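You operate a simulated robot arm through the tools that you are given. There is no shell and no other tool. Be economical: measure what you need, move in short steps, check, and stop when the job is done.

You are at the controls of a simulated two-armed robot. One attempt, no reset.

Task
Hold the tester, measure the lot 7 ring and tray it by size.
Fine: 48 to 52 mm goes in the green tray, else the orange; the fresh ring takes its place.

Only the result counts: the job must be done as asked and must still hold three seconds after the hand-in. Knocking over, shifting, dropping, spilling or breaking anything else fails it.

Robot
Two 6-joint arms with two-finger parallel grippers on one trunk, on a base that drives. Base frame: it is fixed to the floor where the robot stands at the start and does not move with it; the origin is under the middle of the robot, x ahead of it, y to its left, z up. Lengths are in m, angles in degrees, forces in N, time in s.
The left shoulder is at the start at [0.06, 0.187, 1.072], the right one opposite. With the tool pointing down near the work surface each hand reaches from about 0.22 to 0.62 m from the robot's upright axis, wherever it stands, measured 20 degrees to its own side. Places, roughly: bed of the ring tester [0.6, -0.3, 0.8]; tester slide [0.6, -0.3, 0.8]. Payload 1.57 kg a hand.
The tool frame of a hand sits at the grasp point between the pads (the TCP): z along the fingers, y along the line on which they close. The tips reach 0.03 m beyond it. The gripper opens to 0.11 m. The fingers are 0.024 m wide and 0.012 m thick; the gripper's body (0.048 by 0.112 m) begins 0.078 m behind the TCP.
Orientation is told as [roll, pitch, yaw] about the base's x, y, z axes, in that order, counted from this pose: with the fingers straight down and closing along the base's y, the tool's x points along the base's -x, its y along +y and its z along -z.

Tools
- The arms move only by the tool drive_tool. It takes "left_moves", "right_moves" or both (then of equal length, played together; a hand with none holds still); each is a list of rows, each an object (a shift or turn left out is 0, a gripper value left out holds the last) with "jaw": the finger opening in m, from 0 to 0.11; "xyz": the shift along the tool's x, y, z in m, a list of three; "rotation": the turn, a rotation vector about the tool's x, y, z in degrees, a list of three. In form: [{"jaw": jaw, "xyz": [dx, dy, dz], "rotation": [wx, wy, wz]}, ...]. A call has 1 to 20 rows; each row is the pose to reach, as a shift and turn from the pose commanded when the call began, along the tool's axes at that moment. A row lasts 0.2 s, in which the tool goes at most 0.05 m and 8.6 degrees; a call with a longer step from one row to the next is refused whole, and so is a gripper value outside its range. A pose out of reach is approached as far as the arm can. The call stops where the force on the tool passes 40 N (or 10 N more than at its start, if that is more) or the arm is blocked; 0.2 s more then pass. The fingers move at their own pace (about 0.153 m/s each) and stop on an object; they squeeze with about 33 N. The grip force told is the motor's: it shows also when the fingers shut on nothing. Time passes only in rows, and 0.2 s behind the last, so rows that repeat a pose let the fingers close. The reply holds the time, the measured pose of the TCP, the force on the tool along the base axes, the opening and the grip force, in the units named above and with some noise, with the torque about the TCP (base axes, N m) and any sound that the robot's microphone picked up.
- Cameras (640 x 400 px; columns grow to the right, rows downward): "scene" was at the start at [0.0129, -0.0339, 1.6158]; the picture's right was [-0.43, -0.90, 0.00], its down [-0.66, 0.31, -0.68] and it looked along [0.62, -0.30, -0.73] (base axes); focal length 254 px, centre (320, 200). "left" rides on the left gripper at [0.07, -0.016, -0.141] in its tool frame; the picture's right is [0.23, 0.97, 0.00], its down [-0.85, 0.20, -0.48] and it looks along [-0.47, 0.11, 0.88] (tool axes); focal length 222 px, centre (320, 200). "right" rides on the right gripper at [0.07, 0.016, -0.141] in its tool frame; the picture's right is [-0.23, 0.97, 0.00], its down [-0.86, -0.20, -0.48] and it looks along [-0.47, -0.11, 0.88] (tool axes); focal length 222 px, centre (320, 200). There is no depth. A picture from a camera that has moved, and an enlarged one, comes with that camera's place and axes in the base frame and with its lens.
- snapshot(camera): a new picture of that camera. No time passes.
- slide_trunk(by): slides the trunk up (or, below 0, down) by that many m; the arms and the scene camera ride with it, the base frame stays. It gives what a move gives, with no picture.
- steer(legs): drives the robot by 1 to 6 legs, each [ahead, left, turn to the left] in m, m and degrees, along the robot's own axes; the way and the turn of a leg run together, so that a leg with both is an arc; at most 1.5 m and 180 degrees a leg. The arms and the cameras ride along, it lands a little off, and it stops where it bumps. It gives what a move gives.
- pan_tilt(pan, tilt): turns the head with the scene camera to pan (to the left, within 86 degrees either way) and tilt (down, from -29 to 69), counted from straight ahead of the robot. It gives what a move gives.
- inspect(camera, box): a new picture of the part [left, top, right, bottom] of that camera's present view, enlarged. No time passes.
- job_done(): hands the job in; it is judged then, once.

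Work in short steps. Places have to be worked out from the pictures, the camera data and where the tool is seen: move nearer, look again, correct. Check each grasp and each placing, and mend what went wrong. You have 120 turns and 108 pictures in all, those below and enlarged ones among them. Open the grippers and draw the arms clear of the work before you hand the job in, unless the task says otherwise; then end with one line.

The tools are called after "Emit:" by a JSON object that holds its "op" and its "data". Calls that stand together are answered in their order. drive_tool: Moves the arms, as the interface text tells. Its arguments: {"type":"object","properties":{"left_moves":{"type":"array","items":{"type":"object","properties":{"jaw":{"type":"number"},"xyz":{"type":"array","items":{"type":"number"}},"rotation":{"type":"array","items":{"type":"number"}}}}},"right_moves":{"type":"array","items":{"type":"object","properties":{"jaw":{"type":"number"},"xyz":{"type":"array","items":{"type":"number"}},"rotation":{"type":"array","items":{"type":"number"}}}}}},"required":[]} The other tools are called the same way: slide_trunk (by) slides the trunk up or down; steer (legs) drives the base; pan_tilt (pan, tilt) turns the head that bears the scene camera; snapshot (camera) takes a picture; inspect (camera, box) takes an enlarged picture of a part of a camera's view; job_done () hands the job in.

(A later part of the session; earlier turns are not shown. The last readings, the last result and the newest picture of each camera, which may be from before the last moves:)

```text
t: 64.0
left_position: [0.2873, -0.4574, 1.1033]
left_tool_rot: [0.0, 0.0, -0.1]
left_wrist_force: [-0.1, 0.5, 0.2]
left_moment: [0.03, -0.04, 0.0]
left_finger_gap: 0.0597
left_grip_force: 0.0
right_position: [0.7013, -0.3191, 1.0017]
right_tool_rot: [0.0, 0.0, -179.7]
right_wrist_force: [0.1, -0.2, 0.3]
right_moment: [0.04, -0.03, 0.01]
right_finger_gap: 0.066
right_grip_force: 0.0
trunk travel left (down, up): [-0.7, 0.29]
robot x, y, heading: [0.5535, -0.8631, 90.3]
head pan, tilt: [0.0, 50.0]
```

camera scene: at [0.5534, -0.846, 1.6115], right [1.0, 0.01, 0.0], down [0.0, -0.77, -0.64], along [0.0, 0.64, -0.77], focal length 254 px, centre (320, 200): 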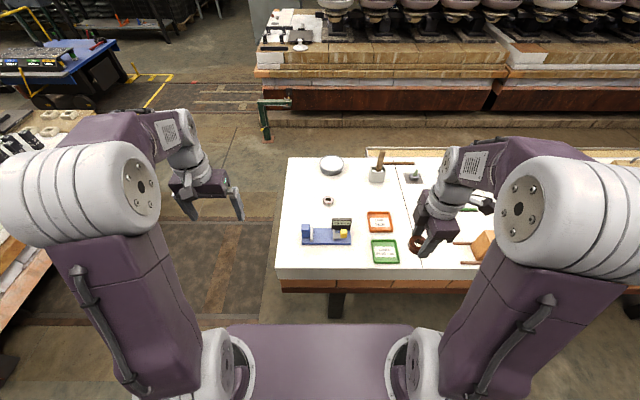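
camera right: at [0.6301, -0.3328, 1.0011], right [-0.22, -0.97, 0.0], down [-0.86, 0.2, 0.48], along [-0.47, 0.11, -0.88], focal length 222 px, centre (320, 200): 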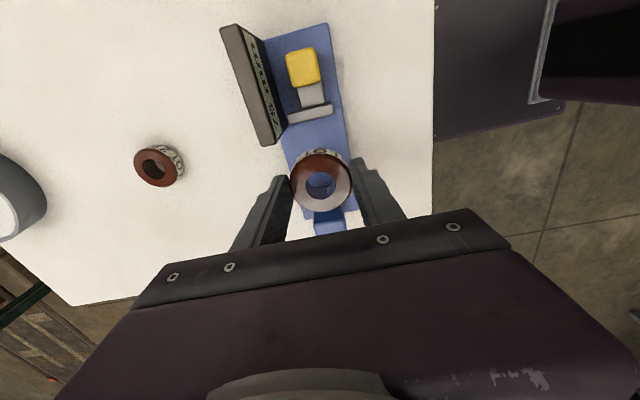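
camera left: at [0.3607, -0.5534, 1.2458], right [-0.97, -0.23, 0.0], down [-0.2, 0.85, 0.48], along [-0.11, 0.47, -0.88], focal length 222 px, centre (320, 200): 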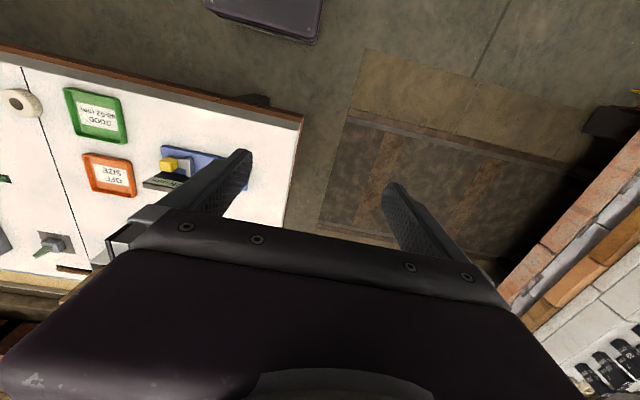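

Now the left hand goes above the block at about [.496,-.317], z 0.92.

Emit:
{"op": "drive_tool", "data": {"left_moves": [{"xyz": [-0.035, 0.024, 0]}, {"xyz": [-0.07, 0.048, 0.01]}, {"xyz": [-0.105, 0.07, 0.03]}, {"xyz": [-0.14, 0.094, 0.05]}, {"xyz": [-0.175, 0.118, 0.07]}, {"xyz": [-0.209, 0.14, 0.09]}, {"xyz": [-0.209, 0.14, 0.13]}, {"xyz": [-0.209, 0.14, 0.18]}]}}

Emit:
{"op": "snapshot", "data": {"camera": "left"}}

Emit:
{"op": "inspect", "data": {"camera": "scene", "box": [280, 185, 376, 255]}}

```text
t: 65.8
left_position: [0.4969, -0.3162, 0.9281]
left_tool_rot: [-0.1, 0.0, 0.0]
left_wrist_force: [0.5, 1.0, -0.1]
left_moment: [0.0, -0.04, -0.01]
left_finger_gap: 0.0601
left_grip_force: 0.0
right_position: [0.701, -0.318, 0.9999]
right_tool_rot: [0.2, 0.0, -179.7]
right_wrist_force: [-0.9, 0.3, 0.2]
right_moment: [0.01, -0.02, -0.01]
right_finger_gap: 0.0658
right_grip_force: 0.0
trunk travel left (down, up): [-0.7, 0.29]
robot x, y, heading: [0.5502, -0.8629, 90.1]
head pan, tilt: [0.0, 50.0]
```

```text
71 pictures are left
camera left: at [0.4282, -0.3326, 1.069], right [-0.23, 0.97, 0.0], down [0.85, 0.2, 0.48], along [0.47, 0.11, -0.88], focal length 222 px, centre (320, 200)
```

left: 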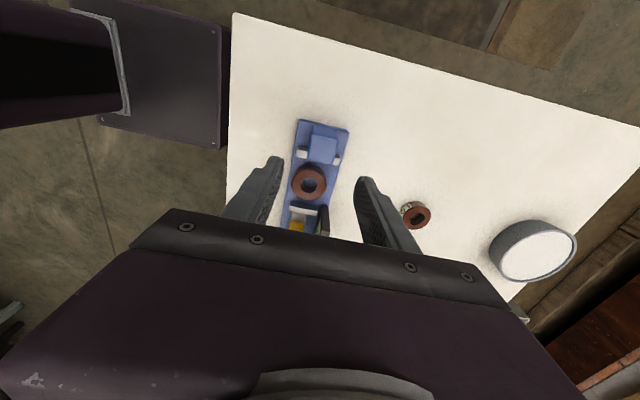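

```text
5.71 times, centred on (328, 220) of scene
camera zoom: at [0.5535, -0.8421, 1.6115], right [1.0, 0.01, 0.0], down [0.0, -0.77, -0.64], along [0.0, 0.64, -0.77], focal length 1450 px, centre (274, 86)
```

zoom: 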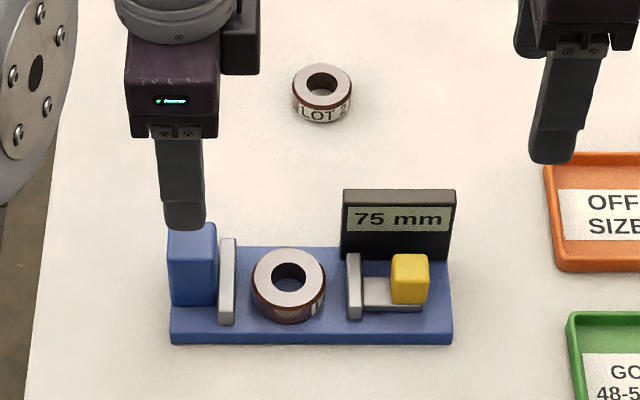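

Left hand aligned; the block top centre by the left camera is [.495,-.314]. I descend to z≈.85 and re-check.

Emit:
{"op": "drive_tool", "data": {"left_moves": [{"xyz": [0.001, 0.001, 0.04]}, {"xyz": [0.001, 0.001, 0.075]}]}}

Emit:
{"op": "inspect", "data": {"camera": "left", "box": [200, 80, 440, 240]}}

```text
t: 66.4
left_position: [0.4917, -0.3141, 0.8509]
left_tool_rot: [0.0, 0.1, 0.0]
left_wrist_force: [0.2, 0.3, -0.4]
left_moment: [-0.03, 0.04, 0.01]
left_finger_gap: 0.0602
left_grip_force: 0.0
right_position: [0.7023, -0.3182, 1.0002]
right_tool_rot: [0.1, 0.0, -179.7]
right_wrist_force: [0.3, 0.3, -0.2]
right_moment: [0.0, 0.01, 0.01]
right_finger_gap: 0.0659
right_grip_force: 0.0
trunk travel left (down, up): [-0.7, 0.29]
robot x, y, heading: [0.5549, -0.8641, 90.2]
head pan, tilt: [0.0, 50.0]
```

```text
2.50 times, centred on (320, 160) of left
camera zoom: at [0.4232, -0.3301, 0.9916], right [-0.23, 0.97, 0.0], down [0.85, 0.2, 0.48], along [0.47, 0.11, -0.88], focal length 555 px, centre (320, 300)
```

zoom: 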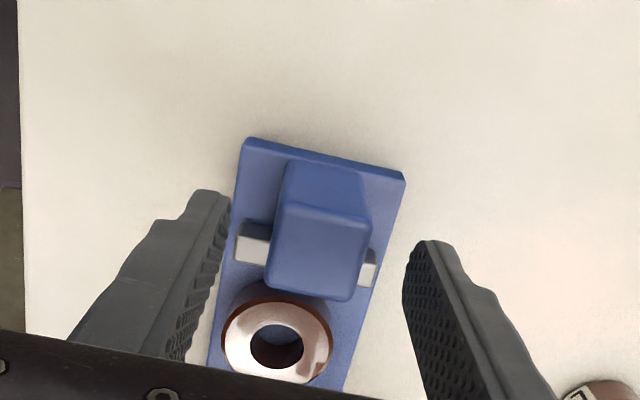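

Centred within a couple of mm. I descend to z≈.806 and close softly on the block.

Emit:
{"op": "drive_tool", "data": {"left_moves": [{"xyz": [-0.001, 0.001, 0.025]}, {"xyz": [-0.001, 0.001, 0.045]}, {"xyz": [-0.001, 0.001, 0.045], "jaw": 0.045}, {"xyz": [-0.001, 0.001, 0.045], "jaw": 0.036}, {"xyz": [-0.001, 0.001, 0.045], "jaw": 0.02}, {"xyz": [-0.001, 0.001, 0.045], "jaw": 0.02}]}}

Emit:
{"op": "inspect", "data": {"camera": "scene", "box": [280, 185, 376, 255]}}

```text
t: 67.8
left_position: [0.4942, -0.314, 0.8048]
left_tool_rot: [0.0, 0.0, 0.0]
left_wrist_force: [-0.3, 1.1, -0.6]
left_moment: [-0.14, 0.08, 0.2]
left_finger_gap: 0.0316
left_grip_force: 33.3
right_position: [0.7024, -0.3182, 1.0015]
right_tool_rot: [0.0, 0.0, -179.7]
right_wrist_force: [-0.4, 0.0, 0.6]
right_moment: [-0.01, 0.0, 0.01]
right_finger_gap: 0.066
right_grip_force: 0.1
trunk travel left (down, up): [-0.7, 0.29]
robot x, y, heading: [0.5538, -0.8612, 90.1]
head pan, tilt: [0.0, 50.0]
```

```text
5.71 times, centred on (328, 220) of scene
camera zoom: at [0.5534, -0.8435, 1.6115], right [1.0, 0.01, 0.0], down [0.0, -0.77, -0.64], along [0.0, 0.64, -0.77], focal length 1450 px, centre (274, 86)
```

zoom: 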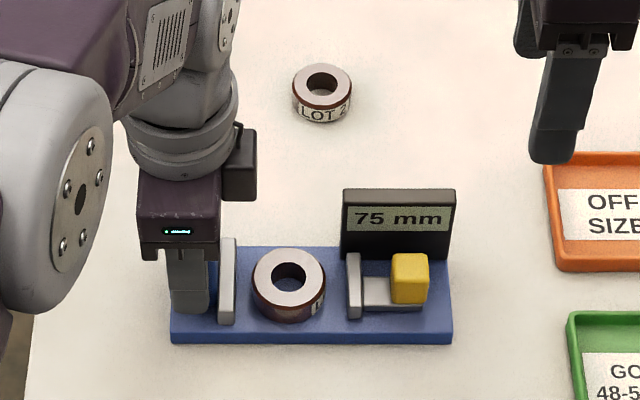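

Tester held. Now I close the right fingers and bring them down just right of the yellow knob (x≈.692).

Emit:
{"op": "drive_tool", "data": {"right_moves": [{"jaw": 0.0, "xyz": [-0.005, 0.002, 0.03]}, {"xyz": [-0.01, 0.004, 0.07]}, {"xyz": [-0.01, 0.004, 0.11]}, {"xyz": [-0.01, 0.004, 0.15]}, {"xyz": [-0.01, 0.004, 0.18]}, {"xyz": [-0.01, 0.004, 0.193]}]}}

Emit:
{"op": "inspect", "data": {"camera": "scene", "box": [280, 185, 376, 255]}}

Emit:
{"op": "inspect", "data": {"camera": "right", "box": [200, 80, 440, 240]}}

```text
t: 69.2
left_position: [0.4943, -0.3146, 0.8049]
left_tool_rot: [-0.1, 0.1, 0.0]
left_wrist_force: [-0.3, 0.2, 1.0]
left_moment: [-0.2, 0.0, 0.05]
left_finger_gap: 0.0316
left_grip_force: 33.0
right_position: [0.6896, -0.3215, 0.8052]
right_tool_rot: [0.0, 0.0, -179.7]
right_wrist_force: [0.3, -1.0, 0.0]
right_moment: [-0.01, 0.0, 0.02]
right_finger_gap: 0.0
right_grip_force: 21.2
trunk travel left (down, up): [-0.7, 0.29]
robot x, y, heading: [0.5502, -0.8663, 90.5]
head pan, tilt: [0.0, 50.0]
```

```text
5.71 times, centred on (328, 220) of scene
camera zoom: at [0.5534, -0.8435, 1.6115], right [1.0, 0.01, 0.0], down [0.0, -0.77, -0.64], along [0.0, 0.64, -0.77], focal length 1450 px, centre (274, 86)
```

zoom: 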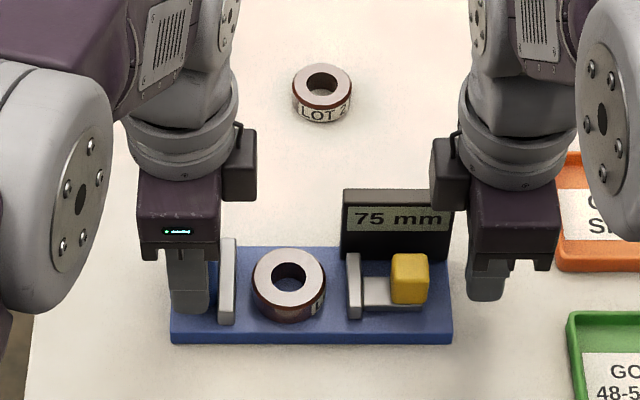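

```text
2.50 times, centred on (320, 160) of right
camera zoom: at [0.76, -0.3371, 0.9485], right [-0.22, -0.98, 0.0], down [-0.86, 0.19, 0.48], along [-0.47, 0.11, -0.88], focal length 555 px, centre (320, 300)
```

zoom: 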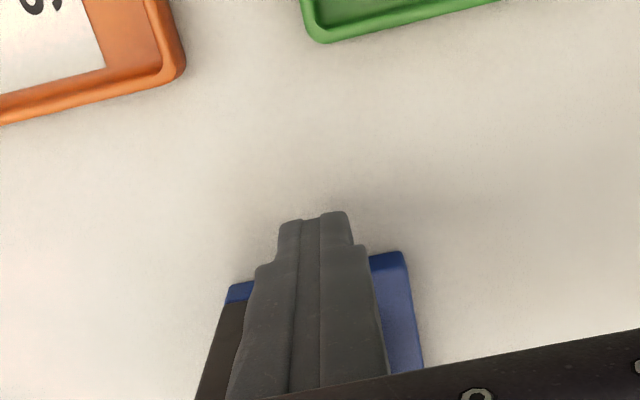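

Clear height and in line with the knob. I push the slide left in small steps to about x=.645.

Emit:
{"op": "drive_tool", "data": {"right_moves": [{"xyz": [-0.012, 0, 0]}, {"xyz": [-0.022, 0, 0]}, {"xyz": [-0.028, 0, 0]}, {"xyz": [-0.034, 0, 0]}, {"xyz": [-0.04, 0, 0]}, {"xyz": [-0.045, 0, 0]}]}}

Emit:
{"op": "inspect", "data": {"camera": "scene", "box": [280, 185, 376, 255]}}

```text
t: 70.6
left_position: [0.4941, -0.3152, 0.8053]
left_tool_rot: [0.0, 0.0, 0.0]
left_wrist_force: [-1.6, 0.4, 0.9]
left_moment: [-0.13, 0.42, 0.16]
left_finger_gap: 0.0316
left_grip_force: 32.8
right_position: [0.645, -0.3192, 0.8079]
right_tool_rot: [0.0, 0.0, -179.7]
right_wrist_force: [0.9, -1.2, 0.9]
right_moment: [0.01, -0.01, -0.01]
right_finger_gap: 0.0
right_grip_force: 21.0
trunk travel left (down, up): [-0.7, 0.29]
robot x, y, heading: [0.5552, -0.8609, 90.0]
head pan, tilt: [0.0, 50.0]
```

```text
5.71 times, centred on (328, 220) of scene
camera zoom: at [0.5533, -0.8435, 1.6115], right [1.0, 0.01, 0.0], down [0.0, -0.77, -0.64], along [0.0, 0.64, -0.77], focal length 1450 px, centre (274, 86)
```

zoom: 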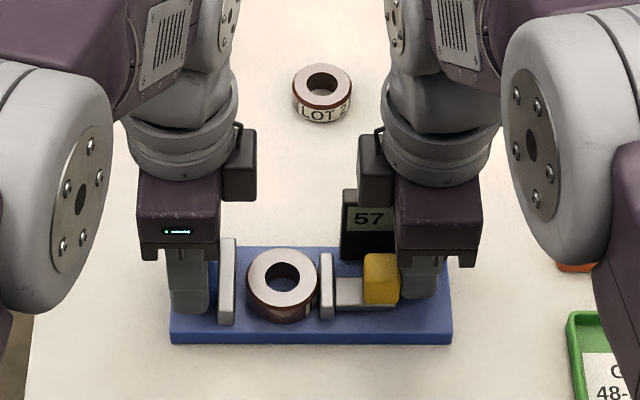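

The reading is falling (57), and the digits stay visible. I keep pushing in 2 mm steps until resistance.

Emit:
{"op": "drive_tool", "data": {"right_moves": [{"xyz": [-0.003, 0, 0]}, {"xyz": [-0.006, 0, 0]}, {"xyz": [-0.008, 0, 0]}, {"xyz": [-0.01, 0, 0]}]}}

Emit:
{"op": "inspect", "data": {"camera": "scene", "box": [300, 205, 364, 245]}}

```text
t: 71.6
left_position: [0.4934, -0.3134, 0.8062]
left_tool_rot: [0.0, 0.2, 0.0]
left_wrist_force: [-14.7, 0.1, 1.5]
left_moment: [-0.19, -0.86, -0.04]
left_finger_gap: 0.032
left_grip_force: 32.8
right_position: [0.637, -0.3214, 0.8094]
right_tool_rot: [-0.1, 0.2, -179.7]
right_wrist_force: [18.9, 0.0, 0.3]
right_moment: [0.21, -0.17, -0.01]
right_finger_gap: 0.0001
right_grip_force: 21.1
trunk travel left (down, up): [-0.7, 0.29]
robot x, y, heading: [0.555, -0.8606, 90.3]
head pan, tilt: [0.0, 50.0]
```

```text
10.00 times, centred on (332, 225) of scene
camera zoom: at [0.5537, -0.8439, 1.6115], right [1.0, 0.01, 0.0], down [0.0, -0.77, -0.64], along [0.0, 0.64, -0.77], focal length 2538 px, centre (200, -50)
```

zoom: 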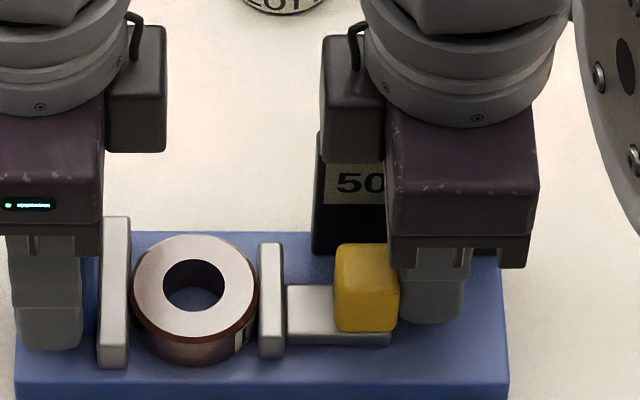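

Firm stop with 19 N and the display shows 50. I back off the right hand to see the whole readout.

Emit:
{"op": "drive_tool", "data": {"right_moves": [{"xyz": [0.01, 0, 0]}, {"xyz": [0.03, 0, 0]}, {"xyz": [0.06, 0, 0]}, {"xyz": [0.06, 0, -0.04]}, {"xyz": [0.06, 0, -0.08]}, {"xyz": [0.06, 0, -0.12]}, {"xyz": [0.08, 0, -0.16]}, {"xyz": [0.1, 0, -0.19]}]}}

Emit:
{"op": "inspect", "data": {"camera": "scene", "box": [300, 205, 364, 245]}}

```text
t: 73.4
left_position: [0.4944, -0.3137, 0.8055]
left_tool_rot: [0.0, 0.0, 0.0]
left_wrist_force: [1.2, -0.1, -0.5]
left_moment: [-0.22, 0.41, 0.07]
left_finger_gap: 0.0319
left_grip_force: 33.0
right_position: [0.7368, -0.3191, 0.9963]
right_tool_rot: [0.0, 0.1, -179.6]
right_wrist_force: [-0.3, -0.1, 0.0]
right_moment: [0.0, -0.03, 0.0]
right_finger_gap: 0.0
right_grip_force: 21.7
trunk travel left (down, up): [-0.7, 0.29]
robot x, y, heading: [0.5507, -0.8615, 90.4]
head pan, tilt: [0.0, 50.0]
```

```text
10.00 times, centred on (332, 225) of scene
camera zoom: at [0.5539, -0.8435, 1.6114], right [1.0, 0.01, 0.0], down [0.0, -0.77, -0.64], along [0.0, 0.64, -0.77], focal length 2538 px, centre (200, -50)
```

zoom: 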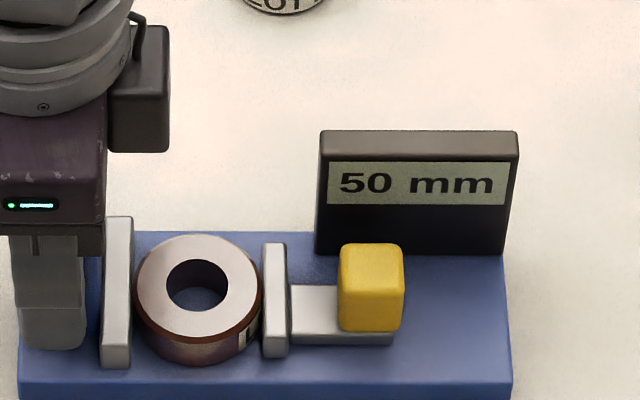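

Reading is 50 mm: fine, so green tray. I release the block with the left hand and draw it up and away to the left.

Emit:
{"op": "drive_tool", "data": {"left_moves": [{"jaw": 0.04}, {"jaw": 0.06}, {"jaw": 0.06}, {"xyz": [0, 0, -0.04]}, {"xyz": [0, 0, -0.08]}, {"xyz": [0, 0, -0.12]}, {"xyz": [0.03, 0, -0.16]}, {"xyz": [0.07, -0.02, -0.18]}, {"xyz": [0.11, -0.04, -0.2]}, {"xyz": [0.15, -0.06, -0.22]}, {"xyz": [0.19, -0.08, -0.24]}]}}

Emit:
{"op": "inspect", "data": {"camera": "scene", "box": [280, 185, 376, 255]}}

```text
t: 75.8
left_position: [0.3064, -0.3952, 1.0453]
left_tool_rot: [0.1, 0.0, 0.0]
left_wrist_force: [0.0, 0.9, 0.2]
left_moment: [-0.02, -0.03, 0.03]
left_finger_gap: 0.06
left_grip_force: 0.1
right_position: [0.7358, -0.3187, 0.9968]
right_tool_rot: [0.0, 0.2, -179.7]
right_wrist_force: [-0.5, -0.1, -0.5]
right_moment: [0.01, -0.05, -0.01]
right_finger_gap: 0.0003
right_grip_force: 21.2
trunk travel left (down, up): [-0.7, 0.29]
robot x, y, heading: [0.5533, -0.8659, 90.5]
head pan, tilt: [0.0, 50.0]
```

```text
5.71 times, centred on (328, 220) of scene
camera zoom: at [0.5521, -0.8448, 1.6115], right [1.0, 0.01, 0.0], down [0.0, -0.77, -0.64], along [0.0, 0.64, -0.77], focal length 1450 px, centre (274, 86)
```

zoom: 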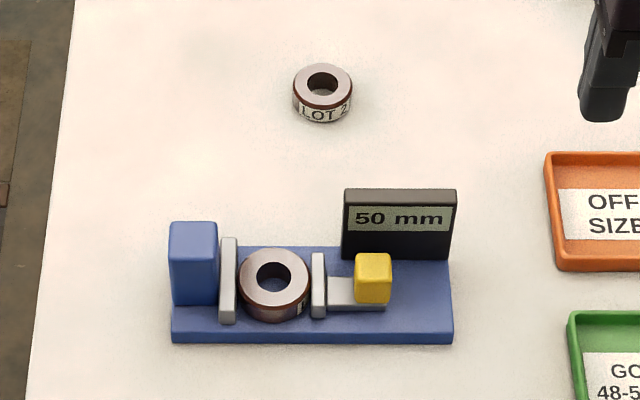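

Tester hasn't moved. Ring is now at about [.550,-.317]; I bring the right hand open above it.

Emit:
{"op": "drive_tool", "data": {"right_moves": [{"jaw": 0.068, "xyz": [-0.04, 0, 0]}, {"xyz": [-0.08, 0, 0]}, {"xyz": [-0.12, 0, 0]}, {"xyz": [-0.16, 0, 0]}, {"xyz": [-0.186, 0, 0.02]}, {"xyz": [-0.186, 0, 0.06]}, {"xyz": [-0.186, 0, 0.1]}, {"xyz": [-0.186, 0, 0.14]}]}}

Emit:
{"op": "inspect", "data": {"camera": "right", "box": [200, 80, 440, 230]}}

```text
t: 77.6
left_position: [0.3076, -0.3935, 1.0459]
left_tool_rot: [0.0, 0.0, 0.1]
left_wrist_force: [0.3, -0.2, 0.5]
left_moment: [-0.02, -0.03, 0.03]
left_finger_gap: 0.0602
left_grip_force: 0.0
right_position: [0.5514, -0.3244, 0.86]
right_tool_rot: [-0.1, 0.0, -179.6]
right_wrist_force: [0.8, -0.2, 0.2]
right_moment: [-0.03, -0.01, 0.02]
right_finger_gap: 0.068
right_grip_force: 0.0
trunk travel left (down, up): [-0.7, 0.29]
robot x, y, heading: [0.5508, -0.8588, 90.3]
head pan, tilt: [0.0, 50.0]
```

```text
2.67 times, centred on (320, 155) of right
camera zoom: at [0.62, -0.339, 1.0025], right [-0.22, -0.98, 0.0], down [-0.86, 0.2, 0.48], along [-0.47, 0.11, -0.88], focal length 592 px, centre (320, 320)
```

zoom: 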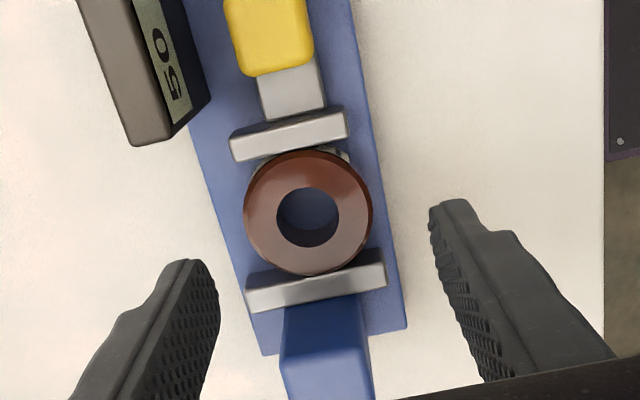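

Ring at [.551,-.318]; I shift 5.5 mm in y and descend, then check.

Emit:
{"op": "drive_tool", "data": {"right_moves": [{"xyz": [0, -0.0055, 0.0]}, {"xyz": [0, -0.0055, 0.03]}, {"xyz": [0, -0.0055, 0.05]}, {"xyz": [0, -0.0055, 0.056]}]}}

Emit:
{"op": "inspect", "data": {"camera": "right", "box": [200, 80, 440, 230]}}

```text
t: 78.6
left_position: [0.3068, -0.394, 1.0454]
left_tool_rot: [0.0, 0.0, 0.0]
left_wrist_force: [-0.4, 0.2, -0.4]
left_moment: [0.01, -0.03, 0.04]
left_finger_gap: 0.0601
left_grip_force: 0.1
right_position: [0.5485, -0.3158, 0.8033]
right_tool_rot: [0.0, 0.0, -179.7]
right_wrist_force: [-0.2, 0.4, 0.6]
right_moment: [-0.02, 0.03, 0.0]
right_finger_gap: 0.0677
right_grip_force: 0.1
trunk travel left (down, up): [-0.7, 0.29]
robot x, y, heading: [0.5534, -0.8609, 89.9]
head pan, tilt: [0.0, 50.0]
```

```text
2.67 times, centred on (320, 155) of right
camera zoom: at [0.6187, -0.332, 0.9453], right [-0.22, -0.98, 0.0], down [-0.86, 0.19, 0.48], along [-0.47, 0.11, -0.88], focal length 592 px, centre (320, 320)
```

zoom: 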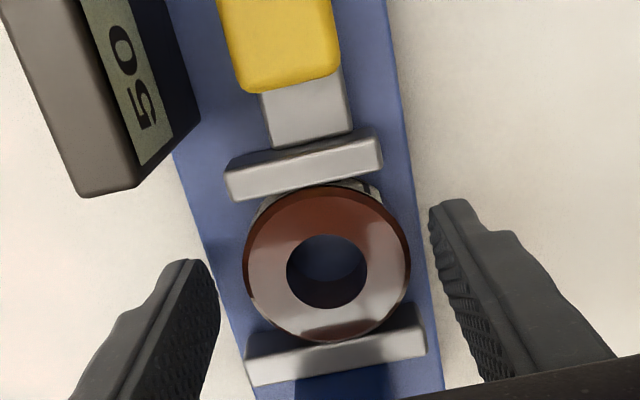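

Well centred. I close on it and lift slowly.

Emit:
{"op": "drive_tool", "data": {"right_moves": [{"jaw": 0.055}, {"jaw": 0.05}, {"jaw": 0.03}, {"jaw": 0.03}, {"xyz": [0, 0, -0.004]}, {"xyz": [0, 0, -0.01]}, {"xyz": [0, 0, -0.02]}, {"xyz": [0, 0, -0.04]}, {"xyz": [0, 0, -0.07]}, {"xyz": [0, 0, -0.11]}, {"xyz": [0, 0, -0.15]}, {"xyz": [0, 0, -0.19]}, {"xyz": [0.04, 0, -0.2]}, {"xyz": [0.08, 0, -0.2]}, {"xyz": [0.12, 0, -0.2]}]}}

Emit:
{"op": "snapshot", "data": {"camera": "scene"}}

Emit:
{"op": "snapshot", "data": {"camera": "right"}}

```text
t: 81.8
left_position: [0.3068, -0.3939, 1.0458]
left_tool_rot: [0.1, 0.0, 0.0]
left_wrist_force: [-0.4, -0.3, -0.5]
left_moment: [0.0, 0.0, -0.02]
left_finger_gap: 0.0599
left_grip_force: 0.0
right_position: [0.6701, -0.3154, 1.0031]
right_tool_rot: [0.0, 0.0, -179.5]
right_wrist_force: [-0.5, 1.1, -1.4]
right_moment: [0.05, 0.01, 0.01]
right_finger_gap: 0.0487
right_grip_force: 33.0
trunk travel left (down, up): [-0.7, 0.29]
robot x, y, heading: [0.5495, -0.8616, 90.3]
head pan, tilt: [0.0, 50.0]
```

```text
59 pictures are left
camera scene: at [0.5546, -0.8437, 1.6115], right [1.0, 0.01, 0.0], down [0.0, -0.77, -0.64], along [0.0, 0.64, -0.77], focal length 254 px, centre (320, 200)
```

scene: 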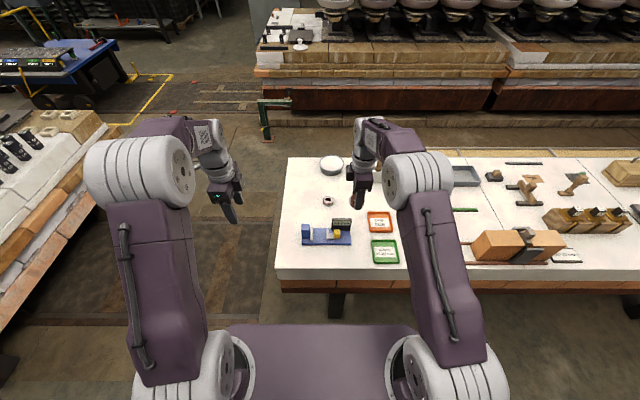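

```text
58 pictures are left
camera right: at [0.7406, -0.3303, 1.1449], right [-0.22, -0.98, 0.0], down [-0.86, 0.19, 0.48], along [-0.47, 0.11, -0.88], focal length 222 px, centre (320, 200)
```

right: 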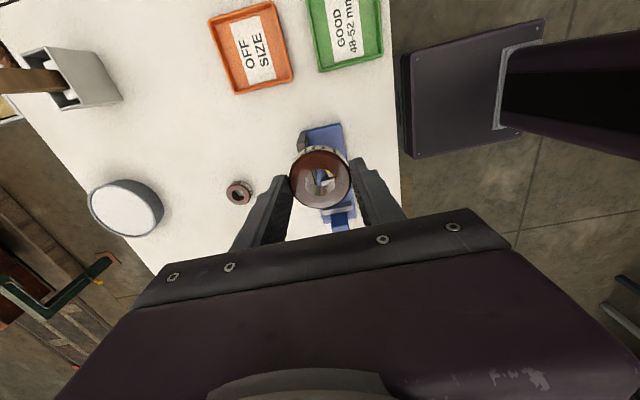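

Ring held, tester undisturbed. Green tray centre is about [.79,-.382]; I move the ring over it and check.

Emit:
{"op": "drive_tool", "data": {"right_moves": [{"xyz": [0.04, 0.022, 0]}, {"xyz": [0.08, 0.044, 0]}, {"xyz": [0.121, 0.066, 0]}, {"xyz": [0.121, 0.066, 0.04]}, {"xyz": [0.121, 0.066, 0.08]}, {"xyz": [0.121, 0.066, 0.12]}, {"xyz": [0.121, 0.066, 0.145]}]}}

Emit:
{"op": "snapshot", "data": {"camera": "right"}}

Emit:
{"op": "inspect", "data": {"camera": "scene", "box": [350, 200, 430, 270]}}

```text
t: 83.4
left_position: [0.3071, -0.3934, 1.0458]
left_tool_rot: [-0.1, -0.1, 0.0]
left_wrist_force: [-0.1, 0.6, -0.1]
left_moment: [-0.01, 0.0, 0.0]
left_finger_gap: 0.0601
left_grip_force: 0.0
right_position: [0.7947, -0.3789, 0.8577]
right_tool_rot: [0.0, -0.1, -179.7]
right_wrist_force: [-0.2, 0.4, -0.7]
right_moment: [-0.05, -0.02, 0.02]
right_finger_gap: 0.0491
right_grip_force: 32.9
trunk travel left (down, up): [-0.7, 0.29]
robot x, y, heading: [0.5495, -0.8624, 90.3]
head pan, tilt: [0.0, 50.0]
```

```text
57 pictures are left
camera right: at [0.865, -0.3954, 0.9991], right [-0.22, -0.98, 0.0], down [-0.86, 0.2, 0.48], along [-0.47, 0.11, -0.88], focal length 222 px, centre (320, 200)
```

right: 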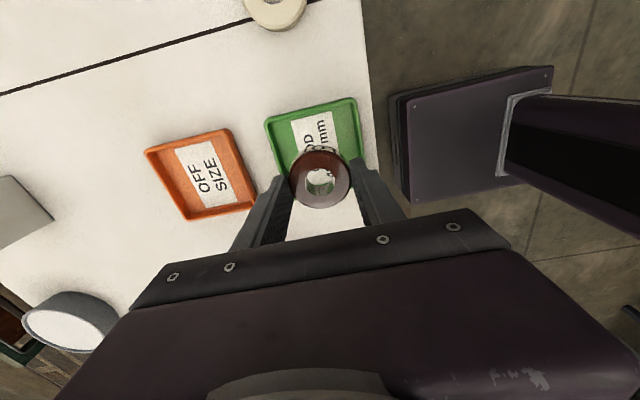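

```text
5.71 times, centred on (390, 235) of scene
camera zoom: at [0.5534, -0.8424, 1.6115], right [1.0, 0.01, 0.0], down [0.0, -0.77, -0.64], along [0.0, 0.64, -0.77], focal length 1450 px, centre (-80, 0)
```

zoom: 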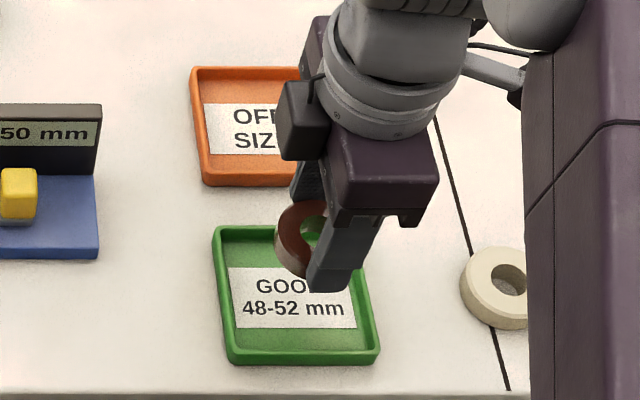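

Over the tray centre. To give the fingers room inside the tray, I turn the hand 45° so they open along its diagonal, then lower.

Emit:
{"op": "drive_tool", "data": {"right_moves": [{"rotation": [0, 0, 8]}, {"rotation": [0, 0, 16]}, {"rotation": [0, 0, 24]}, {"rotation": [0, 0, 32]}, {"rotation": [0, 0, 40]}, {"rotation": [0, 0, 45]}, {"rotation": [0, 0, 45], "xyz": [0.001, 0, 0.03]}, {"rotation": [0, 0, 45], "xyz": [0.001, 0, 0.05]}, {"rotation": [0, 0, 45], "xyz": [0.001, 0, 0.058]}]}}

Emit:
{"op": "snapshot", "data": {"camera": "right"}}

Emit:
{"op": "inspect", "data": {"camera": "scene", "box": [350, 200, 430, 270]}}

```text
t: 85.4
left_position: [0.306, -0.3933, 1.0456]
left_tool_rot: [0.1, 0.0, 0.0]
left_wrist_force: [-0.2, 0.3, -0.1]
left_moment: [0.04, 0.01, 0.02]
left_finger_gap: 0.0602
left_grip_force: 0.1
right_position: [0.7931, -0.3794, 0.7979]
right_tool_rot: [0.0, 0.0, 135.3]
right_wrist_force: [0.5, -0.1, -0.1]
right_moment: [-0.01, -0.01, -0.01]
right_finger_gap: 0.0487
right_grip_force: 33.0
trunk travel left (down, up): [-0.7, 0.29]
robot x, y, heading: [0.5528, -0.8603, 90.1]
head pan, tilt: [0.0, 50.0]
```

```text
55 pictures are left
camera right: at [0.8314, -0.4404, 0.9397], right [-0.85, -0.53, 0.0], down [-0.47, 0.74, 0.48], along [-0.25, 0.4, -0.88], focal length 222 px, centre (320, 200)
```

right: 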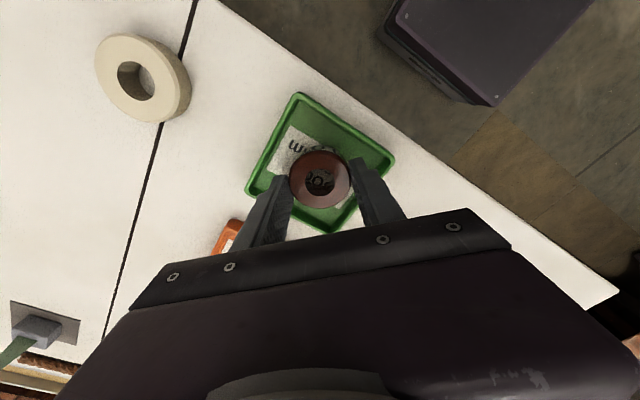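

```text
5.71 times, centred on (390, 235) of scene
camera zoom: at [0.5534, -0.8436, 1.6115], right [1.0, 0.01, 0.0], down [0.0, -0.77, -0.64], along [0.0, 0.64, -0.77], focal length 1450 px, centre (-80, 0)
```

zoom: 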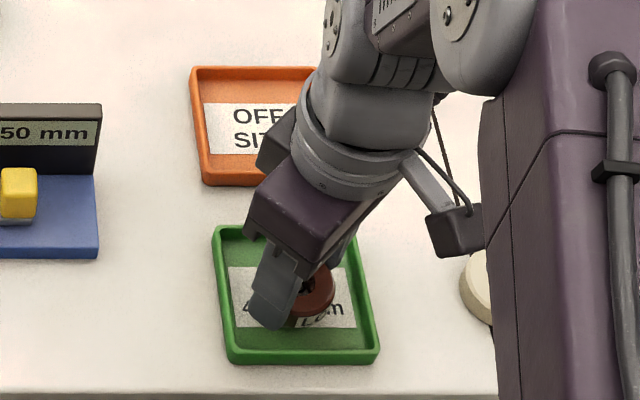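

Well inside the tray. I lower in small steps until light contact.

Emit:
{"op": "drive_tool", "data": {"right_moves": [{"xyz": [0, 0, 0.002]}, {"xyz": [0, 0, 0.004]}, {"xyz": [0, 0, 0.006]}]}}

```text
t: 86.2
left_position: [0.3064, -0.3924, 1.0444]
left_tool_rot: [0.0, 0.0, 0.0]
left_wrist_force: [0.3, 0.4, 0.6]
left_moment: [0.03, -0.02, -0.04]
left_finger_gap: 0.0601
left_grip_force: 0.0
right_position: [0.792, -0.3805, 0.7917]
right_tool_rot: [0.0, 0.1, 135.3]
right_wrist_force: [-0.4, -0.5, -0.4]
right_moment: [-0.02, -0.03, 0.03]
right_finger_gap: 0.0485
right_grip_force: 32.9
trunk travel left (down, up): [-0.7, 0.29]
robot x, y, heading: [0.5538, -0.8605, 90.3]
head pan, tilt: [0.0, 50.0]
```

Emit:
{"op": "drive_tool", "data": {"right_moves": [{"xyz": [0, 0, 0.001]}, {"xyz": [0, 0, 0.002]}, {"xyz": [0, 0, 0.003]}]}}

```text
t: 87.0
left_position: [0.306, -0.3959, 1.0461]
left_tool_rot: [0.1, 0.0, 0.1]
left_wrist_force: [-0.6, 0.8, -1.8]
left_moment: [-0.03, 0.01, -0.03]
left_finger_gap: 0.0598
left_grip_force: 0.0
right_position: [0.7922, -0.3811, 0.7915]
right_tool_rot: [-0.1, 0.0, 135.3]
right_wrist_force: [-1.3, 0.8, 7.7]
right_moment: [-0.14, 0.06, -0.03]
right_finger_gap: 0.049
right_grip_force: 32.4
trunk travel left (down, up): [-0.7, 0.29]
robot x, y, heading: [0.5506, -0.8597, 90.1]
head pan, tilt: [0.0, 50.0]
```

The ring rests on the tray floor (7.7 N). I open slightly and rise.

Emit:
{"op": "drive_tool", "data": {"right_moves": [{"xyz": [0, 0, -0.001], "jaw": 0.053}, {"xyz": [0, 0, -0.001], "jaw": 0.058}, {"xyz": [0, 0, -0.001], "jaw": 0.058}, {"xyz": [0, 0, -0.03]}, {"xyz": [0, 0, -0.07]}, {"xyz": [0, 0, -0.11]}, {"xyz": [0, 0, -0.15]}, {"xyz": [0, 0, -0.18], "jaw": 0.09}]}}

Emit:
{"op": "snapshot", "data": {"camera": "right"}}

Emit:
{"op": "inspect", "data": {"camera": "scene", "box": [350, 200, 430, 270]}}

```text
t: 88.8
left_position: [0.3059, -0.395, 1.0455]
left_tool_rot: [0.1, -0.1, 0.0]
left_wrist_force: [1.3, -0.5, 0.2]
left_moment: [-0.01, -0.01, 0.02]
left_finger_gap: 0.06
left_grip_force: 0.0
right_position: [0.7927, -0.3786, 0.9739]
right_tool_rot: [0.1, 0.0, 135.2]
right_wrist_force: [-0.4, -0.7, 0.3]
right_moment: [-0.02, 0.02, 0.0]
right_finger_gap: 0.09
right_grip_force: 0.0
trunk travel left (down, up): [-0.7, 0.29]
robot x, y, heading: [0.5541, -0.8632, 90.5]
head pan, tilt: [0.0, 50.0]
```

```text
53 pictures are left
camera right: at [0.8316, -0.4399, 1.1164], right [-0.85, -0.53, 0.0], down [-0.47, 0.74, 0.48], along [-0.25, 0.4, -0.88], focal length 222 px, centre (320, 200)
```

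right: 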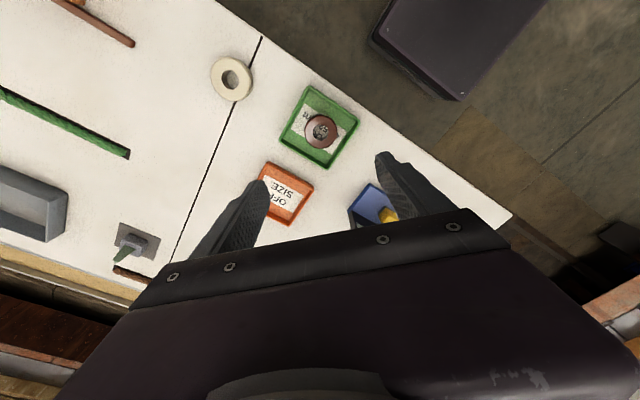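

```text
5.71 times, centred on (390, 235) of scene
camera zoom: at [0.5533, -0.8444, 1.6114], right [1.0, 0.01, 0.0], down [0.0, -0.77, -0.64], along [0.0, 0.64, -0.77], focal length 1450 px, centre (-80, 0)
```

zoom: 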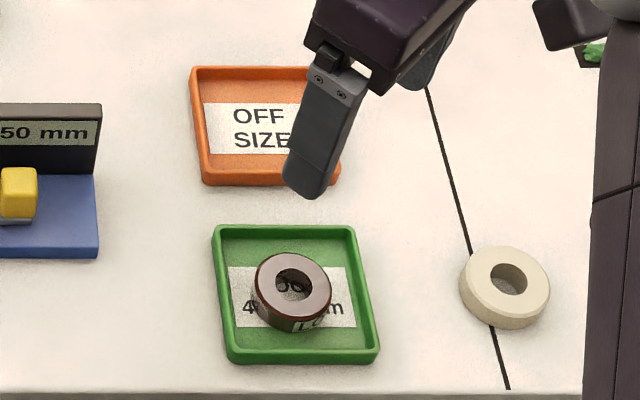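

Lot 7 lies in the green tray. The fresh ring is at about [.933,-.377]; I shift the base 0.15 to the right for reach.

Emit:
{"op": "steer", "data": {"legs": [[0, -0.15, 0]]}}

Emit:
{"op": "snapshot", "data": {"camera": "right"}}

```text
t: 90.2
left_position: [0.4581, -0.3921, 1.0446]
left_tool_rot: [0.0, 0.0, -0.1]
left_wrist_force: [1.1, 0.2, -0.1]
left_moment: [0.0, 0.0, -0.01]
left_finger_gap: 0.06
left_grip_force: 0.0
right_position: [0.9452, -0.3785, 0.9732]
right_tool_rot: [0.0, 0.2, 135.1]
right_wrist_force: [0.7, -0.2, -0.1]
right_moment: [0.02, 0.02, 0.03]
right_finger_gap: 0.0899
right_grip_force: 0.1
trunk travel left (down, up): [-0.7, 0.29]
robot x, y, heading: [0.7053, -0.8577, 90.0]
head pan, tilt: [0.0, 50.0]
```

```text
51 pictures are left
camera right: at [0.9838, -0.4396, 1.1161], right [-0.85, -0.53, 0.0], down [-0.47, 0.74, 0.48], along [-0.25, 0.41, -0.88], focal length 222 px, centre (320, 200)
```

right: 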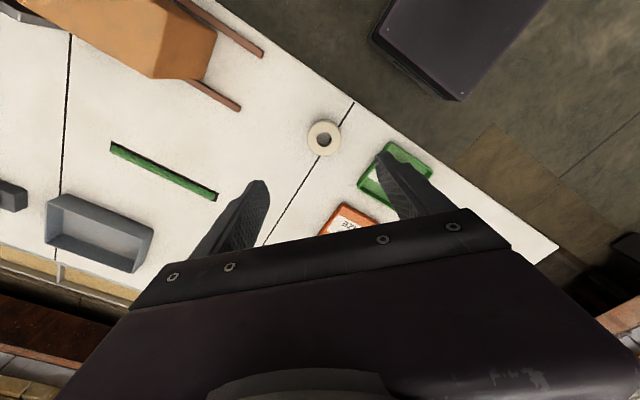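

Fresh ring at [.935,-.376]. I correct, descend to z≈.81 and look.

Emit:
{"op": "drive_tool", "data": {"right_moves": [{"jaw": 0.075, "xyz": [-0.009, 0.005, 0.03]}, {"xyz": [-0.009, 0.005, 0.07]}, {"xyz": [-0.009, 0.005, 0.11]}, {"xyz": [-0.009, 0.005, 0.14]}, {"xyz": [-0.009, 0.005, 0.163]}]}}

Emit:
{"op": "snapshot", "data": {"camera": "right"}}

```text
t: 91.4
left_position: [0.4605, -0.3917, 1.0451]
left_tool_rot: [0.1, -0.1, -0.3]
left_wrist_force: [-0.5, -0.5, 1.2]
left_moment: [-0.02, -0.02, 0.03]
left_finger_gap: 0.0603
left_grip_force: 0.1
right_position: [0.9378, -0.3797, 0.8088]
right_tool_rot: [-0.1, 0.1, 135.2]
right_wrist_force: [1.1, -0.6, 0.0]
right_moment: [-0.03, -0.03, 0.04]
right_finger_gap: 0.0749
right_grip_force: 0.0
trunk travel left (down, up): [-0.7, 0.29]
robot x, y, heading: [0.7056, -0.8592, 90.0]
head pan, tilt: [0.0, 50.0]
```

```text
50 pictures are left
camera right: at [0.976, -0.4399, 0.9498], right [-0.85, -0.53, 0.0], down [-0.47, 0.74, 0.48], along [-0.25, 0.41, -0.88], focal length 222 px, centre (320, 200)
```

right: 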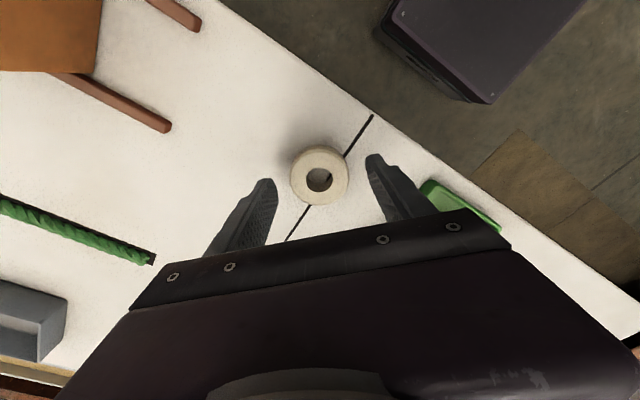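

Centred like the earlier grasp. Down 22 mm, close, then lift and retract a bit.

Emit:
{"op": "drive_tool", "data": {"right_moves": [{"xyz": [0, 0, 0.012]}, {"xyz": [0, 0, 0.022]}, {"xyz": [0, 0, 0.022], "jaw": 0.055}, {"xyz": [0, 0, 0.022], "jaw": 0.03}, {"xyz": [0, 0, 0.022], "jaw": 0.03}, {"xyz": [0, 0, 0.022], "jaw": 0.03}]}}

```text
t: 92.8
left_position: [0.4602, -0.3932, 1.0461]
left_tool_rot: [-0.1, -0.1, -0.2]
left_wrist_force: [-0.6, -0.4, 0.6]
left_moment: [0.0, 0.01, -0.02]
left_finger_gap: 0.06
left_grip_force: 0.1
right_position: [0.9363, -0.3783, 0.7875]
right_tool_rot: [0.0, 0.1, 135.0]
right_wrist_force: [-0.2, 0.2, -0.2]
right_moment: [0.0, 0.0, -0.01]
right_finger_gap: 0.0527
right_grip_force: 33.0
trunk travel left (down, up): [-0.7, 0.29]
robot x, y, heading: [0.705, -0.8585, 90.0]
head pan, tilt: [0.0, 50.0]
```

Gripped at 52.7 mm. I lift and draw it in toward the robot.

Emit:
{"op": "drive_tool", "data": {"right_moves": [{"xyz": [0, 0, -0.03]}, {"xyz": [0, 0, -0.07]}, {"xyz": [0, 0, -0.11]}, {"xyz": [0, 0, -0.15]}, {"xyz": [0, 0, -0.19]}, {"xyz": [0, 0, -0.23]}, {"xyz": [0, 0, -0.27]}, {"xyz": [0.012, 0.03, -0.28]}, {"xyz": [0.025, 0.06, -0.28]}, {"xyz": [0.037, 0.09, -0.28]}, {"xyz": [0.05, 0.12, -0.28]}]}}

Emit:
{"op": "snapshot", "data": {"camera": "right"}}

Emit:
{"op": "steer", "data": {"legs": [[-0.16, 0, 0], [0, 0, -90], [-0.65, 0, 0], [0, 1.03, 0]]}}

```text
t: 95.2
left_position: [0.4593, -0.3937, 1.0456]
left_tool_rot: [0.1, 0.0, -0.2]
left_wrist_force: [-1.4, 0.3, 0.0]
left_moment: [0.01, -0.01, -0.03]
left_finger_gap: 0.0601
left_grip_force: 0.0
right_position: [0.8889, -0.496, 1.0679]
right_tool_rot: [-0.2, 0.0, 135.1]
right_wrist_force: [-0.2, 0.1, -1.2]
right_moment: [0.04, -0.05, 0.04]
right_finger_gap: 0.0524
right_grip_force: 32.6
trunk travel left (down, up): [-0.7, 0.29]
robot x, y, heading: [0.7048, -0.8623, 90.1]
head pan, tilt: [0.0, 50.0]
```

```text
49 pictures are left
camera right: at [0.9272, -0.5578, 1.2104], right [-0.85, -0.53, 0.0], down [-0.47, 0.74, 0.48], along [-0.25, 0.41, -0.88], focal length 222 px, centre (320, 200)
```

right: 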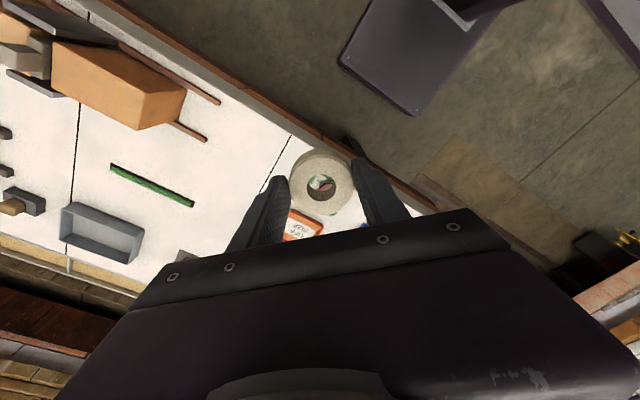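

```text
t: 108.7
left_position: [0.5706, 0.2639, 1.0461]
left_tool_rot: [-0.1, 0.1, -92.8]
left_wrist_force: [0.5, -0.2, -0.1]
left_moment: [-0.01, -0.01, -0.02]
left_finger_gap: 0.0598
left_grip_force: 0.1
right_position: [0.4482, -0.1587, 1.0678]
right_tool_rot: [0.1, 0.0, 42.3]
right_wrist_force: [0.7, 0.1, -0.5]
right_moment: [0.02, -0.01, -0.01]
right_finger_gap: 0.0531
right_grip_force: 32.9
trunk travel left (down, up): [-0.7, 0.29]
robot x, y, heading: [0.0928, 0.0435, -2.2]
head pan, tilt: [0.0, 50.0]
```

I'm at the front again. I look to verify lot 2's place (about [.582,-.138]) as a reference before lowering.

Emit:
{"op": "snapshot", "data": {"camera": "right"}}

Emit:
{"op": "inspect", "data": {"camera": "scene", "box": [320, 215, 420, 285]}}

```text
48 pictures are left
camera right: at [0.3861, -0.1941, 1.2099], right [-0.49, 0.87, 0.0], down [0.77, 0.43, 0.48], along [0.42, 0.23, -0.88], focal length 222 px, centre (320, 200)
```

right: 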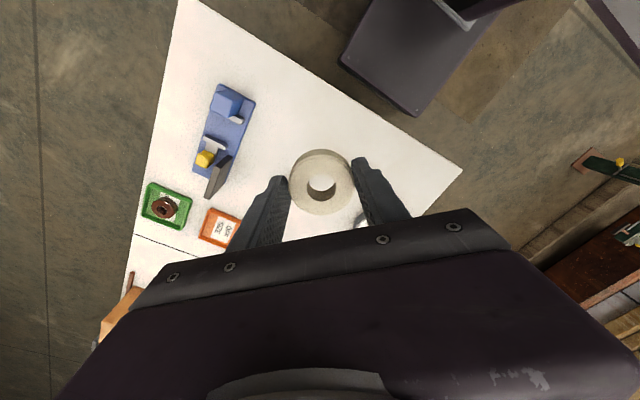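

```text
5.71 times, centred on (370, 250) of scene
camera zoom: at [0.1097, 0.0425, 1.6115], right [-0.05, -1.0, 0.0], down [-0.77, 0.03, -0.64], along [0.64, -0.03, -0.77], focal length 1450 px, centre (34, -86)
```

zoom: 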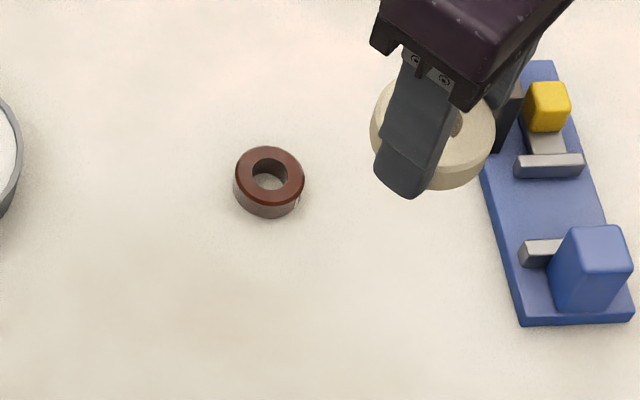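

Lot 2 measures [.585,-.135], consistent with before, so the frame is good to ~3 mm. I move over [.480,-.1385] and descend to z≈.85.

Emit:
{"op": "drive_tool", "data": {"right_moves": [{"xyz": [-0.036, -0.006, 0.0]}, {"xyz": [-0.036, -0.006, 0.04]}, {"xyz": [-0.036, -0.006, 0.08]}, {"xyz": [-0.036, -0.006, 0.12]}, {"xyz": [-0.036, -0.006, 0.16]}, {"xyz": [-0.036, -0.006, 0.2]}, {"xyz": [-0.036, -0.006, 0.22]}]}}

Emit:
{"op": "snapshot", "data": {"camera": "right"}}

Emit:
{"op": "inspect", "data": {"camera": "scene", "box": [320, 215, 420, 285]}}

```text
t: 110.3
left_position: [0.5727, 0.2648, 1.0448]
left_tool_rot: [-0.1, 0.1, -92.9]
left_wrist_force: [0.2, 0.6, -0.1]
left_moment: [-0.01, 0.02, 0.0]
left_finger_gap: 0.0601
left_grip_force: 0.1
right_position: [0.4787, -0.141, 0.8462]
right_tool_rot: [0.1, 0.0, 42.4]
right_wrist_force: [-0.1, 0.2, -1.4]
right_moment: [0.0, 0.0, 0.01]
right_finger_gap: 0.0527
right_grip_force: 32.8
trunk travel left (down, up): [-0.7, 0.29]
robot x, y, heading: [0.0896, 0.0412, -2.4]
head pan, tilt: [0.0, 50.0]
```

```text
46 pictures are left
camera right: at [0.4167, -0.1752, 0.9885], right [-0.49, 0.87, 0.0], down [0.77, 0.43, 0.48], along [0.42, 0.23, -0.88], focal length 222 px, centre (320, 200)
```

right: 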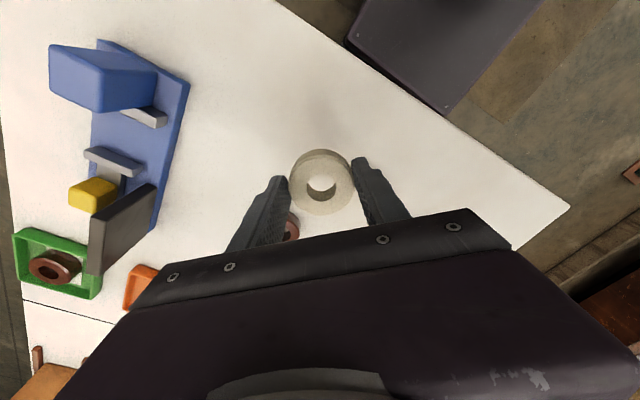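

```text
5.71 times, centred on (370, 250) of scene
camera zoom: at [0.1102, 0.0428, 1.6115], right [-0.05, -1.0, 0.0], down [-0.77, 0.03, -0.64], along [0.64, -0.03, -0.77], focal length 1450 px, centre (34, -86)
```

zoom: 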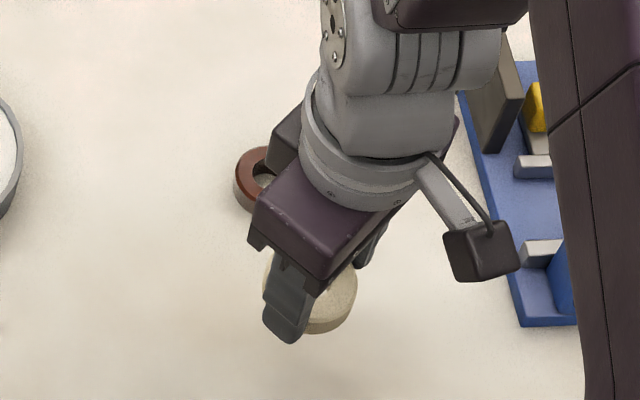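

Aligned, with clear space to lot 2. I lower to z≈.79, then feel for contact.

Emit:
{"op": "drive_tool", "data": {"right_moves": [{"xyz": [-0.002, 0.001, 0.03]}, {"xyz": [-0.002, 0.001, 0.05]}, {"xyz": [-0.002, 0.001, 0.056]}]}}

Emit:
{"op": "drive_tool", "data": {"right_moves": [{"xyz": [0, 0, 0.0015]}, {"xyz": [0, 0, 0.003]}]}}

```text
t: 111.1
left_position: [0.5719, 0.2656, 1.0459]
left_tool_rot: [0.1, 0.0, -93.0]
left_wrist_force: [0.5, 0.1, -0.5]
left_moment: [-0.01, 0.02, 0.0]
left_finger_gap: 0.0599
left_grip_force: 0.1
right_position: [0.4802, -0.1358, 0.7927]
right_tool_rot: [0.0, 0.0, 42.5]
right_wrist_force: [-0.5, 0.9, -0.2]
right_moment: [-0.01, -0.04, -0.03]
right_finger_gap: 0.0525
right_grip_force: 33.1
trunk travel left (down, up): [-0.7, 0.29]
robot x, y, heading: [0.0935, 0.0412, -2.6]
head pan, tilt: [0.0, 50.0]
```

```text
t: 111.7
left_position: [0.5716, 0.2648, 1.0454]
left_tool_rot: [-0.1, 0.0, -92.9]
left_wrist_force: [0.0, -0.8, 0.6]
left_moment: [0.01, 0.04, 0.01]
left_finger_gap: 0.0599
left_grip_force: 0.1
right_position: [0.4788, -0.1371, 0.7873]
right_tool_rot: [0.0, 0.0, 42.4]
right_wrist_force: [-0.7, 0.3, -0.9]
right_moment: [-0.01, -0.03, -0.02]
right_finger_gap: 0.0528
right_grip_force: 32.6
trunk travel left (down, up): [-0.7, 0.29]
robot x, y, heading: [0.0896, 0.0437, -2.6]
head pan, tilt: [0.0, 50.0]
```

Emit:
{"op": "drive_tool", "data": {"right_moves": [{"xyz": [0, 0, 0.001]}, {"xyz": [0, 0, 0.002]}]}}

```text
t: 112.3
left_position: [0.57, 0.2644, 1.0455]
left_tool_rot: [0.2, 0.0, -92.9]
left_wrist_force: [-0.8, 0.8, 0.7]
left_moment: [-0.02, 0.02, 0.01]
left_finger_gap: 0.0597
left_grip_force: 0.1
right_position: [0.4799, -0.1366, 0.7868]
right_tool_rot: [-0.1, 0.0, 42.5]
right_wrist_force: [0.8, -2.4, 10.2]
right_moment: [-0.05, 0.18, -0.02]
right_finger_gap: 0.0528
right_grip_force: 32.9
trunk travel left (down, up): [-0.7, 0.29]
robot x, y, heading: [0.0927, 0.0489, -2.7]
head pan, tilt: [0.0, 50.0]
```

The ring rests on the table at [.480,-.137]. I ease off 1 mm, open, and rise well clear.

Emit:
{"op": "drive_tool", "data": {"right_moves": [{"xyz": [0, 0, -0.001]}, {"xyz": [0, 0, -0.001], "jaw": 0.06}, {"xyz": [0, 0, -0.001], "jaw": 0.07}, {"xyz": [0, 0, -0.001], "jaw": 0.07}, {"xyz": [0, 0, -0.03]}, {"xyz": [0, 0, -0.07]}, {"xyz": [0, 0, -0.11]}, {"xyz": [0, 0, -0.15]}, {"xyz": [0, 0, -0.19]}, {"xyz": [0, 0, -0.23]}, {"xyz": [0.02, 0, -0.26]}, {"xyz": [0.05, 0, -0.28]}, {"xyz": [0.08, -0.0, -0.28]}, {"xyz": [0.11, -0.0, -0.28]}, {"xyz": [0.14, -0.0, -0.28]}]}}

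Emit:
{"op": "inspect", "data": {"camera": "scene", "box": [320, 170, 440, 290]}}

```text
t: 115.5
left_position: [0.5703, 0.2648, 1.0452]
left_tool_rot: [0.2, 0.1, -92.9]
left_wrist_force: [-0.5, 0.3, 0.5]
left_moment: [-0.01, 0.0, -0.01]
left_finger_gap: 0.0597
left_grip_force: 0.0
right_position: [0.375, -0.2298, 1.0637]
right_tool_rot: [0.0, 0.0, 42.5]
right_wrist_force: [0.4, 0.4, -0.9]
right_moment: [0.02, -0.03, 0.01]
right_finger_gap: 0.0702
right_grip_force: 0.1
trunk travel left (down, up): [-0.7, 0.29]
robot x, y, heading: [0.0866, 0.0445, -2.7]
head pan, tilt: [0.0, 50.0]
```

```text
3.33 times, centred on (380, 230) of scene
camera zoom: at [0.1084, 0.0424, 1.6115], right [-0.05, -1.0, 0.0], down [-0.76, 0.03, -0.64], along [0.64, -0.03, -0.77], focal length 846 px, centre (120, 100)
```

zoom: 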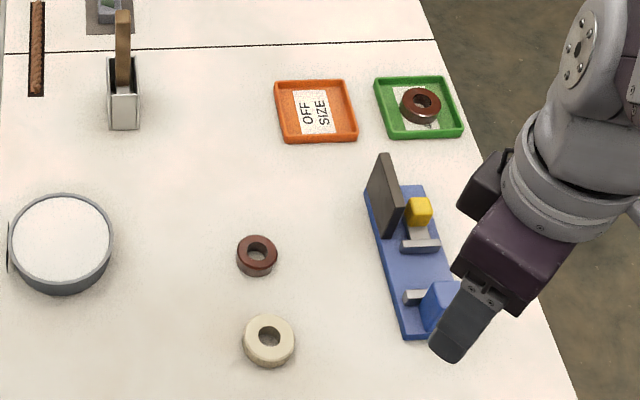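

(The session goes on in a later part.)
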